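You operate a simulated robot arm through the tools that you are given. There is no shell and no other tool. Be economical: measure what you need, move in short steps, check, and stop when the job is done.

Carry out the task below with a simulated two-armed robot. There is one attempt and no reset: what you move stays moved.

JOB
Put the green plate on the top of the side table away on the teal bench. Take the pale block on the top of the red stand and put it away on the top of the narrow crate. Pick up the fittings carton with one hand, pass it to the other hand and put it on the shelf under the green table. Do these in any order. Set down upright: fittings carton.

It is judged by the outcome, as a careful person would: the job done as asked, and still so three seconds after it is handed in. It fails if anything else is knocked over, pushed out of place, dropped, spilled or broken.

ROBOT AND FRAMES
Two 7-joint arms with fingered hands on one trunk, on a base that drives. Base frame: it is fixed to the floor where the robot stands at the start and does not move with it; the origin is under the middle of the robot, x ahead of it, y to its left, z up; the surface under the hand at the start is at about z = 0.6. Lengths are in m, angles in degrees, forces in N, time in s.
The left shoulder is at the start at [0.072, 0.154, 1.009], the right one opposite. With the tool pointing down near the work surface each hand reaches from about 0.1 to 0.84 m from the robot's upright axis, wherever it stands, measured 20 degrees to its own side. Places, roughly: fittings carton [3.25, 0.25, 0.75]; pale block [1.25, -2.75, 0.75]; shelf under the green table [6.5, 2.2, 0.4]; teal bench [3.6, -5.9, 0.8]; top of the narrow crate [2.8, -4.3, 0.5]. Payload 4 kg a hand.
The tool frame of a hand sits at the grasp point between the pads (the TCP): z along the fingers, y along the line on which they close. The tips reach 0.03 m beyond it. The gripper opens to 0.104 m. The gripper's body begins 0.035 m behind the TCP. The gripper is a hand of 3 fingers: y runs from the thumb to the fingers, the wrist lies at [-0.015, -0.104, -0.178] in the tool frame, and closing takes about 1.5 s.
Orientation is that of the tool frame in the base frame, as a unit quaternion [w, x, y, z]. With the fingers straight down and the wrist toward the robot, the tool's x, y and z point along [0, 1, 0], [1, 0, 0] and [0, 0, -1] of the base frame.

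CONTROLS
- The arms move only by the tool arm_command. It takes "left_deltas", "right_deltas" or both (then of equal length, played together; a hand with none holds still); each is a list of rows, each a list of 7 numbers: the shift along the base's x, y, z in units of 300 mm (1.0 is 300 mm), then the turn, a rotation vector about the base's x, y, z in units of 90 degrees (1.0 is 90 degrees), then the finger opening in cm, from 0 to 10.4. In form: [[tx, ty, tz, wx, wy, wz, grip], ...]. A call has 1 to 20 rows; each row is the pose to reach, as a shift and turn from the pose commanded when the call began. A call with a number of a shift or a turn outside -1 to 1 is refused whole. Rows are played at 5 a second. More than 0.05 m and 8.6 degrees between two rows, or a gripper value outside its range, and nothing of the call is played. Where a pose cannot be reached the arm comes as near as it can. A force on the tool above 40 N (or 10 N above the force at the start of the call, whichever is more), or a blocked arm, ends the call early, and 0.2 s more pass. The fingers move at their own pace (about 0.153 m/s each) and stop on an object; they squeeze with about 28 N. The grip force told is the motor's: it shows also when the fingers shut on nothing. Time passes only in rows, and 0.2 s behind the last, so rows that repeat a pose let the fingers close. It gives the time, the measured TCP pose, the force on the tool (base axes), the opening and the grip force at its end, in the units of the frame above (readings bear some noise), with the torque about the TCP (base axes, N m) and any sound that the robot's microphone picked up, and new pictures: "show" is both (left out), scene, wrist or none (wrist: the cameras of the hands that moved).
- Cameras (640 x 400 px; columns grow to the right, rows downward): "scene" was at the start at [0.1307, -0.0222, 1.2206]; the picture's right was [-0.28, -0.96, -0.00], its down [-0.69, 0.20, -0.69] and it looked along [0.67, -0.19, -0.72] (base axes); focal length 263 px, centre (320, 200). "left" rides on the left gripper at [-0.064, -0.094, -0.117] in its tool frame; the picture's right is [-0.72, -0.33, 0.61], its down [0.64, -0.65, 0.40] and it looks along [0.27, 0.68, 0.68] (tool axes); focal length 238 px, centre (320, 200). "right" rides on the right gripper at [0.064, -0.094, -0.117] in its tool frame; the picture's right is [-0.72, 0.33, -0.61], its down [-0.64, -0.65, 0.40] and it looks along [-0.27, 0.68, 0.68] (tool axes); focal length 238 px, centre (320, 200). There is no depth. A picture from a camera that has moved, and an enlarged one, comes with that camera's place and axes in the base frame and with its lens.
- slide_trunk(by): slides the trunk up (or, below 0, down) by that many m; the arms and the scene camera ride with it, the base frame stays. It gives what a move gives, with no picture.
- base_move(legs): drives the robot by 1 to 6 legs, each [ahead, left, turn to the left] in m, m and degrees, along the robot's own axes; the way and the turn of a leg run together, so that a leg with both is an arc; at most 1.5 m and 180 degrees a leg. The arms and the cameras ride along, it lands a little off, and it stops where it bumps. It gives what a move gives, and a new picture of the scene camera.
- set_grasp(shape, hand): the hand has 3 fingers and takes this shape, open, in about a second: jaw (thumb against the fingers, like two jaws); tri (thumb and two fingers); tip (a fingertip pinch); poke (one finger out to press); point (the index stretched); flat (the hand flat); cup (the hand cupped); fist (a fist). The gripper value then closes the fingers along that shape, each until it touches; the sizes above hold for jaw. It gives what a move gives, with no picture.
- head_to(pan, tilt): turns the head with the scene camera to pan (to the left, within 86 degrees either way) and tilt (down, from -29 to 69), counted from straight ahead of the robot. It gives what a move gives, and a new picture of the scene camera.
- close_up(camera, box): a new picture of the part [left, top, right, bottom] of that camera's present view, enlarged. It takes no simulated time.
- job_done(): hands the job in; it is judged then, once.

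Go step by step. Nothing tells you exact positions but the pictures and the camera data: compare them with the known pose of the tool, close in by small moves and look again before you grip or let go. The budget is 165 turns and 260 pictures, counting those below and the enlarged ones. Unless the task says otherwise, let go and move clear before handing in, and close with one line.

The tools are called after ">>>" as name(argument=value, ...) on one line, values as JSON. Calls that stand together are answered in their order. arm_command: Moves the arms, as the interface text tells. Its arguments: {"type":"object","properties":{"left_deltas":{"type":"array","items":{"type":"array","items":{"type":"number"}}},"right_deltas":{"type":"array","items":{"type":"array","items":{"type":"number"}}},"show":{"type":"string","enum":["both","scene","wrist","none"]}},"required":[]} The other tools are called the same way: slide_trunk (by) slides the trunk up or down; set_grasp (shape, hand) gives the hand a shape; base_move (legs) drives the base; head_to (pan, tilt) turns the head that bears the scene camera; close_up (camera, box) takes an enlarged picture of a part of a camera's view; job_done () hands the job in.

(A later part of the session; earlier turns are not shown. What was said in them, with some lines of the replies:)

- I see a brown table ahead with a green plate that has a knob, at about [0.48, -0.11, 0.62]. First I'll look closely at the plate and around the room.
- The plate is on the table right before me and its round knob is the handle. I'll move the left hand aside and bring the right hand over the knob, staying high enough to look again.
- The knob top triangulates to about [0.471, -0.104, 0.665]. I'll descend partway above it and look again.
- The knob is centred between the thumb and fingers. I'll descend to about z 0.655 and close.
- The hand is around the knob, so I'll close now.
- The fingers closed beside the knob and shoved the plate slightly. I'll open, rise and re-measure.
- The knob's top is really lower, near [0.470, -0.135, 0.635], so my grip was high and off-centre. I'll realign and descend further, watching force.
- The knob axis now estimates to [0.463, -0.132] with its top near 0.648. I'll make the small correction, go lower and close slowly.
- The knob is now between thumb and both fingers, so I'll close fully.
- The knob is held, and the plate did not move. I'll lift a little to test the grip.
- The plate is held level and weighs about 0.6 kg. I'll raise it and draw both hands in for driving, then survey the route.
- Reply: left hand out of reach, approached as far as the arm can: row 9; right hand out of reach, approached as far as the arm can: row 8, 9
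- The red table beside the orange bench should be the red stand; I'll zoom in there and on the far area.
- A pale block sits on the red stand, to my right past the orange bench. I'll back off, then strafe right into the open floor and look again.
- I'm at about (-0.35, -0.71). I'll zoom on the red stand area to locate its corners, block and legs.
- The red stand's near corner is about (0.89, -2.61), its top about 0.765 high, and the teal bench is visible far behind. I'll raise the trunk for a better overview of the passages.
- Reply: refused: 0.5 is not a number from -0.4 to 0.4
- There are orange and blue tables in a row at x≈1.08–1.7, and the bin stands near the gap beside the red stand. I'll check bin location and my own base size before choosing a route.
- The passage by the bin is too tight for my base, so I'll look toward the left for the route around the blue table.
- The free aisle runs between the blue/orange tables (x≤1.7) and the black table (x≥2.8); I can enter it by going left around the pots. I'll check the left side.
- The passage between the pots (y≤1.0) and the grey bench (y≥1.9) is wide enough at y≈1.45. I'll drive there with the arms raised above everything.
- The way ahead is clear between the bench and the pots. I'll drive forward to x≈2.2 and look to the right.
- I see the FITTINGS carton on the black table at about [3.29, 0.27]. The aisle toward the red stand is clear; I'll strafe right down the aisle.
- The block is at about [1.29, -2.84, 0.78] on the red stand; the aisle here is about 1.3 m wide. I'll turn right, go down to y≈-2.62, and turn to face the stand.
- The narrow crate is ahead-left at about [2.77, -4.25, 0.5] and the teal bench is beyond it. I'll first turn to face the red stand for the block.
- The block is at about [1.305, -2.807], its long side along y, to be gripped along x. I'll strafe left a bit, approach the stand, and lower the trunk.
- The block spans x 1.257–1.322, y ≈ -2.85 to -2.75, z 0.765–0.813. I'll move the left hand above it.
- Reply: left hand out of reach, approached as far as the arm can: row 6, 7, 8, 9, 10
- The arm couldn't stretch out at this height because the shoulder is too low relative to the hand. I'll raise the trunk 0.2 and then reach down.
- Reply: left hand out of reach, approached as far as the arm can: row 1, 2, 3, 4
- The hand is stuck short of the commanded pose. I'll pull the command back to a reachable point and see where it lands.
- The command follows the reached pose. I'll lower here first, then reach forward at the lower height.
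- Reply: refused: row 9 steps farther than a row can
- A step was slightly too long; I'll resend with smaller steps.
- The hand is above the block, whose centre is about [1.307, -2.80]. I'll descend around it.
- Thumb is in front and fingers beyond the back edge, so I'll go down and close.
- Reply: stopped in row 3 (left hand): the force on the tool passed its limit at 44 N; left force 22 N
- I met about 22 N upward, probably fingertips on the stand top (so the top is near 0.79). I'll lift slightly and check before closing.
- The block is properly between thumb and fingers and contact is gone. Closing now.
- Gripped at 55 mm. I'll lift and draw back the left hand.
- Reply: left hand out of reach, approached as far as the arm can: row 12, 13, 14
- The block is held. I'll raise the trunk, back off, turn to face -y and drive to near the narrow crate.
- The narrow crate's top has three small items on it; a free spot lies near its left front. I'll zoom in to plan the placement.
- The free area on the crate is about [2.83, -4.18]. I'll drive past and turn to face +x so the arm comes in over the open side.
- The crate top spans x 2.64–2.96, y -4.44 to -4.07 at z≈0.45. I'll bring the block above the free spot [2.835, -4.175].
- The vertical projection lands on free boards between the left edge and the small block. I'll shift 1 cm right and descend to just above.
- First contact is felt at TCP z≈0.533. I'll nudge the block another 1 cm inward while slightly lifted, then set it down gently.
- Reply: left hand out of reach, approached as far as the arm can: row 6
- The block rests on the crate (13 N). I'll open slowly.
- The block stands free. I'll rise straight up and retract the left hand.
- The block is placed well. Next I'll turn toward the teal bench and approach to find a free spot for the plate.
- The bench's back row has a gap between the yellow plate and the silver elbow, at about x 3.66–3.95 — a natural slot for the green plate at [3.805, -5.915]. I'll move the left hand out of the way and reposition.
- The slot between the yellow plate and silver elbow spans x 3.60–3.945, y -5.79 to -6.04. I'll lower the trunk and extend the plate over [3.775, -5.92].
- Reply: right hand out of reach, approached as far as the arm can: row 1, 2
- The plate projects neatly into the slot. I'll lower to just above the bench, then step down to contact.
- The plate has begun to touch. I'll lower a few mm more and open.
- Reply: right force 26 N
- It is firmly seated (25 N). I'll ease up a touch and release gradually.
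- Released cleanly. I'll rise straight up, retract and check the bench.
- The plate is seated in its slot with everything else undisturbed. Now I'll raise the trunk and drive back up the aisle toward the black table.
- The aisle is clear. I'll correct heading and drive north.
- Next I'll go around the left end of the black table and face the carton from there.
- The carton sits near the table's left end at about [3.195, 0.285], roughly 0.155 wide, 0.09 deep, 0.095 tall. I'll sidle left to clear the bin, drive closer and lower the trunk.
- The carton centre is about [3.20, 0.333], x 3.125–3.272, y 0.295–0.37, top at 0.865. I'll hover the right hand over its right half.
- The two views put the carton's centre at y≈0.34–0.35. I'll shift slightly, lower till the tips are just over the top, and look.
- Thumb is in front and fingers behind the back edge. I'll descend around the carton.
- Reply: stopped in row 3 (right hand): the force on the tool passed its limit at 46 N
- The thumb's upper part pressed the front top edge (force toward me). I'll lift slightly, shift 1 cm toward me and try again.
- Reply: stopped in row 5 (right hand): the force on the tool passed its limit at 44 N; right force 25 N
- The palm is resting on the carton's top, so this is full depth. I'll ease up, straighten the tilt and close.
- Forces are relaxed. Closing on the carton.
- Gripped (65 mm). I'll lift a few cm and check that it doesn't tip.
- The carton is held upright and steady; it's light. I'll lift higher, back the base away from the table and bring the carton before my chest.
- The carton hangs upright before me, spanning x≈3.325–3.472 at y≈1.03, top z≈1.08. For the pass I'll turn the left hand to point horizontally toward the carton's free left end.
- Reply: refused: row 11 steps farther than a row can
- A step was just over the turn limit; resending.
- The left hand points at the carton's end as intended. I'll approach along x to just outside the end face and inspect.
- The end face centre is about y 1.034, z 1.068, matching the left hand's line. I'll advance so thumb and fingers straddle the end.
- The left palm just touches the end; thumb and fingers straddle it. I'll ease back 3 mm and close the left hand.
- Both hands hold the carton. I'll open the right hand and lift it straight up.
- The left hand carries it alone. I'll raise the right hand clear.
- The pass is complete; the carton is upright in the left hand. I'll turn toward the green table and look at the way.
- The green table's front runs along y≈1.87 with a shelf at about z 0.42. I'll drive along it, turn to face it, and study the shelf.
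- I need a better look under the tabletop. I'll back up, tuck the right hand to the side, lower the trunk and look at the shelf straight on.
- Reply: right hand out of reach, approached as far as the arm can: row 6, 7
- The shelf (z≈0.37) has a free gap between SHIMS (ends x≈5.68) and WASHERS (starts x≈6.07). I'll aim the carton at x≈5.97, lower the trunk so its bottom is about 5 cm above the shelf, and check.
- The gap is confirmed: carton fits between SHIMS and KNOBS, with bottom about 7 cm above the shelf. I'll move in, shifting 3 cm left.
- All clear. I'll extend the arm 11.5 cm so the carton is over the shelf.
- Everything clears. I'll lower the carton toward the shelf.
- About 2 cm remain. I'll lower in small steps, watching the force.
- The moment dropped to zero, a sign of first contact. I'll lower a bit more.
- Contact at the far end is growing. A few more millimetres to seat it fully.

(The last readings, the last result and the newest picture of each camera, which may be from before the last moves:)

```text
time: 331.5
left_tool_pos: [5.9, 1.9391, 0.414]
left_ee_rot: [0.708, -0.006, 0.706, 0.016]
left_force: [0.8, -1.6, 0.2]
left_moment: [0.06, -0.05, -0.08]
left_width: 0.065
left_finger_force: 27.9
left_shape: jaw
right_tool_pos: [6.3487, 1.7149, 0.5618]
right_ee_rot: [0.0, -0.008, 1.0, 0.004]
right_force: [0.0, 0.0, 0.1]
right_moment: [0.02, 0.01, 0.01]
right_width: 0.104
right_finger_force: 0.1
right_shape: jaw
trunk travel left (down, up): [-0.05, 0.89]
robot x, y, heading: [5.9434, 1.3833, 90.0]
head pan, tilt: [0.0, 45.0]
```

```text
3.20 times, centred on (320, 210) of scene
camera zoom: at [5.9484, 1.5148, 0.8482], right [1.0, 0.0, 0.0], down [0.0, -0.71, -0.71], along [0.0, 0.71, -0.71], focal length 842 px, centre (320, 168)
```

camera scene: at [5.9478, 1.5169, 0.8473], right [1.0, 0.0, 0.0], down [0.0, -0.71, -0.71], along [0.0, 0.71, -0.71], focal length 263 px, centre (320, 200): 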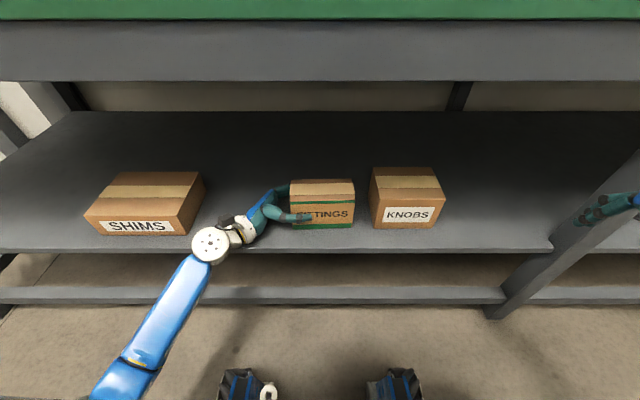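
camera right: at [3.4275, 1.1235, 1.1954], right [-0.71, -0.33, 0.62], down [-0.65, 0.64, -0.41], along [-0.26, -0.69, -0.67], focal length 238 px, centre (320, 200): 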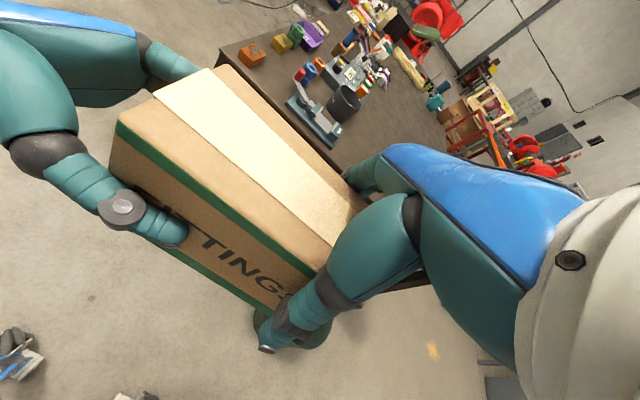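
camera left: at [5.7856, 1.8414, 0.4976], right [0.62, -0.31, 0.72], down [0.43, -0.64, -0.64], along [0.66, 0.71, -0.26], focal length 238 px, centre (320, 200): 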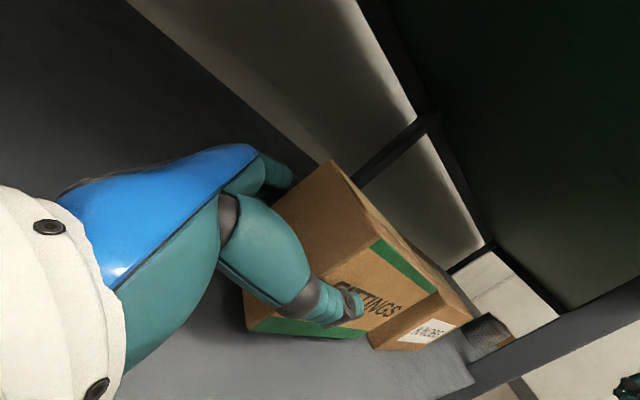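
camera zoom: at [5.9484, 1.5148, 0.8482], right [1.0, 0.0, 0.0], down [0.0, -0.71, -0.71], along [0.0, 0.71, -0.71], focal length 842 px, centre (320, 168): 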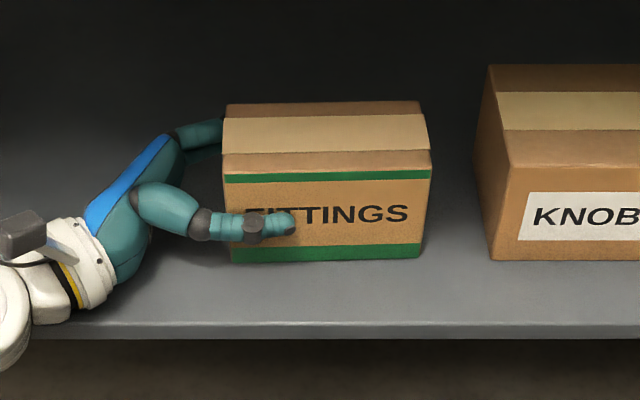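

The TCP stopped lowering — the wrist is now resting on the shelf edge, while the carton's bottom reads at shelf level. I'll ease up a hair and release gently.

>>> arm_command(left_deltas=[[0, 0, 0.006, 0, 0, 0, 0], [0, 0, 0.006, 0, 0, 0, 6.8], [0, 0, 0.006, 0, 0, 0, 7.2], [0, 0, 0.006, 0, 0, 0, 7.8], [0, 0, 0.006, 0, 0, 0, 8.6], [0, 0, 0.006, 0, 0, 0, 9.6], [0, 0, 0.006, 0, 0, 0, 10.4], [0, 0, 0.006, 0, 0, 0, 10.4]])

>>> close_up(camera="scene", box=[220, 150, 420, 270])

```text
time: 333.3
left_tool_pos: [5.8998, 1.9397, 0.4119]
left_ee_rot: [0.708, -0.009, 0.706, 0.014]
left_force: [0.4, 0.3, 0.5]
left_moment: [0.02, 0.06, 0.03]
left_width: 0.1039
left_finger_force: 0.0
left_shape: jaw
right_tool_pos: [6.3486, 1.7143, 0.5614]
right_ee_rot: [0.0, -0.007, 1.0, 0.004]
right_force: [-0.3, -0.5, -1.0]
right_moment: [-0.02, -0.01, 0.03]
right_width: 0.1039
right_finger_force: 0.0
right_shape: jaw
trunk travel left (down, up): [-0.05, 0.89]
robot x, y, heading: [5.9484, 1.385, 89.9]
head pan, tilt: [0.0, 45.0]
camera scene: at [5.9488, 1.5147, 0.8478], right [1.0, 0.0, 0.0], down [0.0, -0.71, -0.71], along [0.0, 0.71, -0.71], focal length 263 px, centre (320, 200)
camera left: at [5.7855, 1.8403, 0.4763], right [0.62, -0.31, 0.72], down [0.43, -0.63, -0.65], along [0.66, 0.71, -0.26], focal length 238 px, centre (320, 200)
```

scene: 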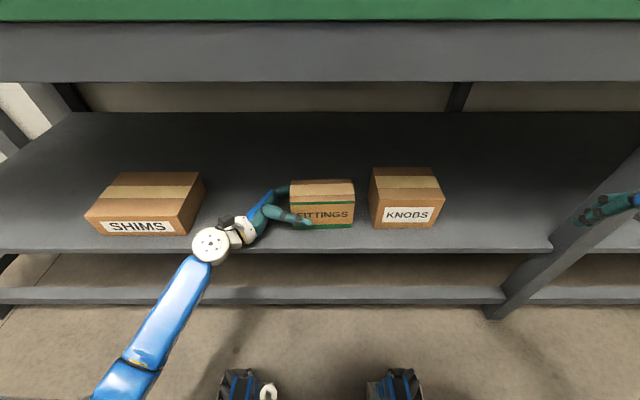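
left: 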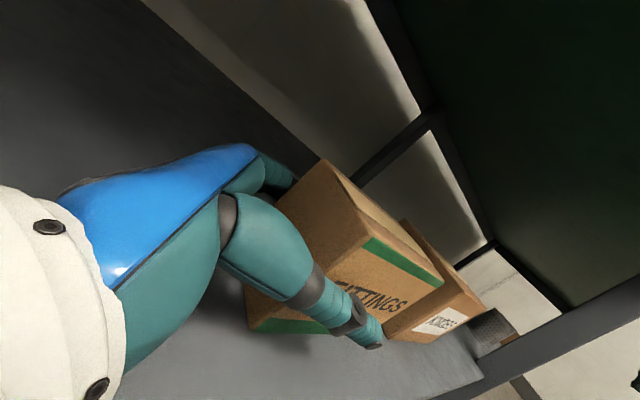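

```text
3.20 times, centred on (320, 210) of scene
camera zoom: at [5.9488, 1.5147, 0.8478], right [1.0, 0.0, 0.0], down [0.0, -0.71, -0.71], along [0.0, 0.71, -0.71], focal length 842 px, centre (320, 168)
```

zoom: 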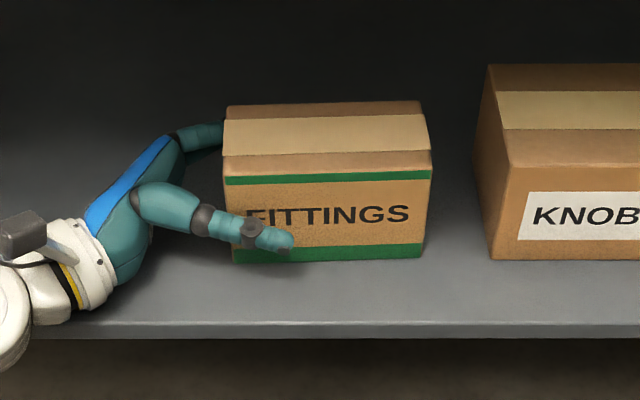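

The carton stands upright on the shelf. To avoid SHIMS I'll lift the open hand straight up past the carton's top, then draw it back out.

>>> arm_command(left_deltas=[[-0.03, 0, 0.03, 0, 0, 0, 10.4], [-0.04, 0, 0.08, 0, 0, 0, 10.4], [-0.04, 0, 0.16, 0, 0, 0, 10.4], [-0.04, 0, 0.26, 0, 0, 0, 10.4], [-0.04, 0, 0.36, 0, 0, 0, 10.4], [-0.04, 0, 0.42, 0, 0, 0, 10.4]])

>>> close_up(camera="scene", box=[220, 130, 420, 270])

```text
time: 334.7
left_tool_pos: [5.8883, 1.9399, 0.5371]
left_ee_rot: [0.709, -0.008, 0.705, 0.014]
left_force: [0.7, -0.1, 0.4]
left_moment: [0.0, 0.01, 0.01]
left_width: 0.1036
left_finger_force: 0.0
left_shape: jaw
right_tool_pos: [6.3479, 1.7158, 0.5598]
right_ee_rot: [0.002, -0.008, 1.0, 0.004]
right_force: [0.4, 0.9, 0.1]
right_moment: [0.02, -0.02, 0.0]
right_width: 0.1038
right_finger_force: 0.0
right_shape: jaw
trunk travel left (down, up): [-0.05, 0.89]
robot x, y, heading: [5.9499, 1.3813, 89.9]
head pan, tilt: [0.0, 45.0]
camera scene: at [5.9478, 1.5169, 0.8473], right [1.0, 0.0, 0.0], down [0.0, -0.71, -0.71], along [0.0, 0.71, -0.71], focal length 263 px, centre (320, 200)
camera left: at [5.7739, 1.8416, 0.6006], right [0.62, -0.31, 0.72], down [0.43, -0.64, -0.64], along [0.66, 0.71, -0.26], focal length 238 px, centre (320, 200)
```

scene: 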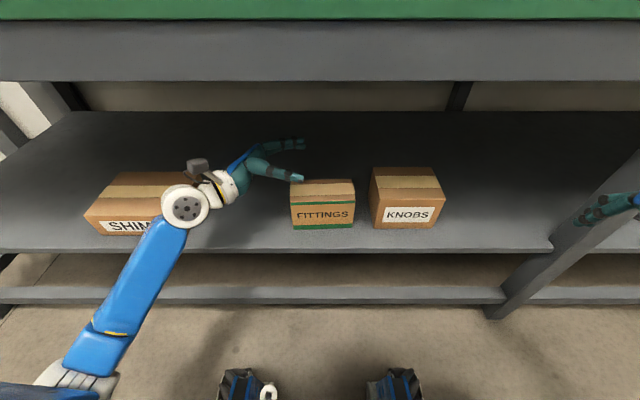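
left: 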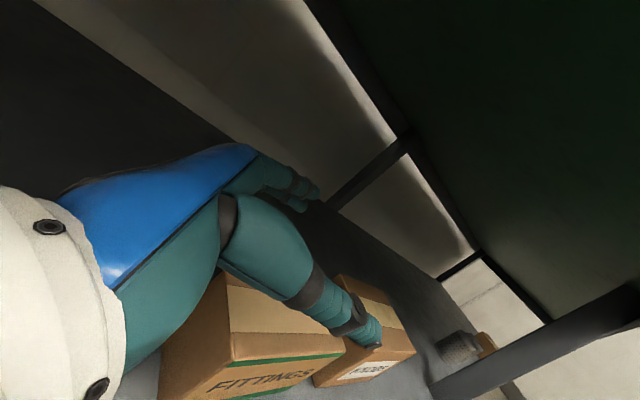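

```text
2.86 times, centred on (320, 200) of scene
camera zoom: at [5.9478, 1.5169, 0.8473], right [1.0, 0.0, 0.0], down [0.0, -0.71, -0.71], along [0.0, 0.71, -0.71], focal length 751 px, centre (320, 200)
```

zoom: 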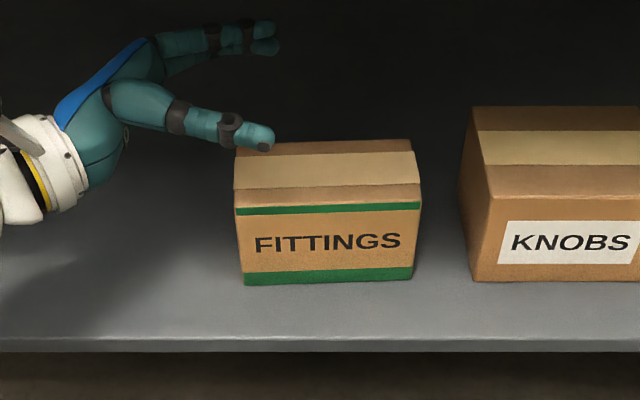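

The carton stands free and upright. I'll back the base straight out and take a final look.

>>> base_move(legs=[[-0.5, 0, 0]])

>>> close_up(camera="scene", box=[160, 60, 480, 260])

```text
time: 337.6
left_tool_pos: [5.8872, 1.447, 0.5378]
left_ee_rot: [0.709, -0.01, 0.705, 0.015]
left_force: [0.5, -0.7, 0.9]
left_moment: [0.04, -0.03, 0.01]
left_width: 0.1036
left_finger_force: 0.1
left_shape: jaw
right_tool_pos: [6.3484, 1.2248, 0.5602]
right_ee_rot: [0.0, -0.009, 1.0, 0.003]
right_force: [-0.2, -0.4, -0.3]
right_moment: [-0.03, 0.05, 0.01]
right_width: 0.104
right_finger_force: 0.0
right_shape: jaw
trunk travel left (down, up): [-0.05, 0.89]
robot x, y, heading: [5.9501, 0.8928, 89.9]
head pan, tilt: [0.0, 45.0]
camera scene: at [5.9474, 1.0236, 0.8473], right [1.0, 0.0, 0.0], down [0.0, -0.71, -0.71], along [0.0, 0.71, -0.71], focal length 263 px, centre (320, 200)
```

scene: 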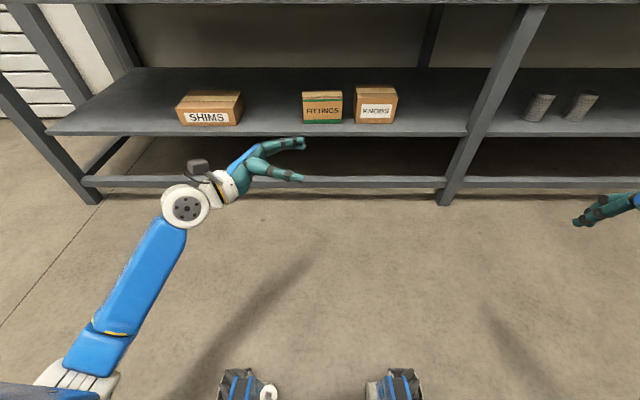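

```text
2.00 times, centred on (320, 160) of scene
camera zoom: at [5.9474, 1.0236, 0.8473], right [1.0, 0.0, 0.0], down [0.0, -0.71, -0.71], along [0.0, 0.71, -0.71], focal length 526 px, centre (320, 280)
```

zoom: 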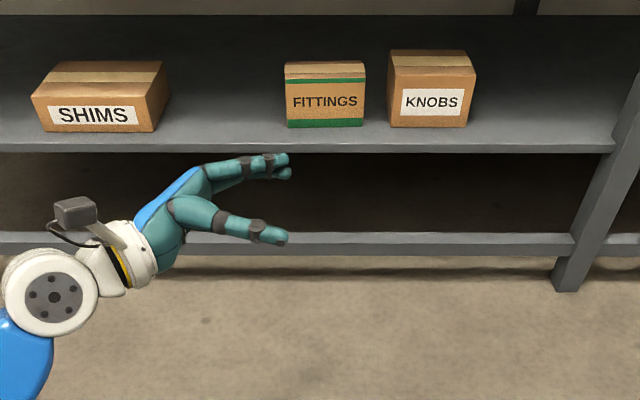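

The fittings carton stands upright on the shelf, the plate is on the teal bench and the block is on the crate. Both hands are clear, so I'm handing in.

>>> job_done()

```text
The job is handed in.
```

I put the green plate on the teal bench and the pale block on the narrow crate, then passed the fittings carton from right hand to left and stood it upright on the shelf under the green table.
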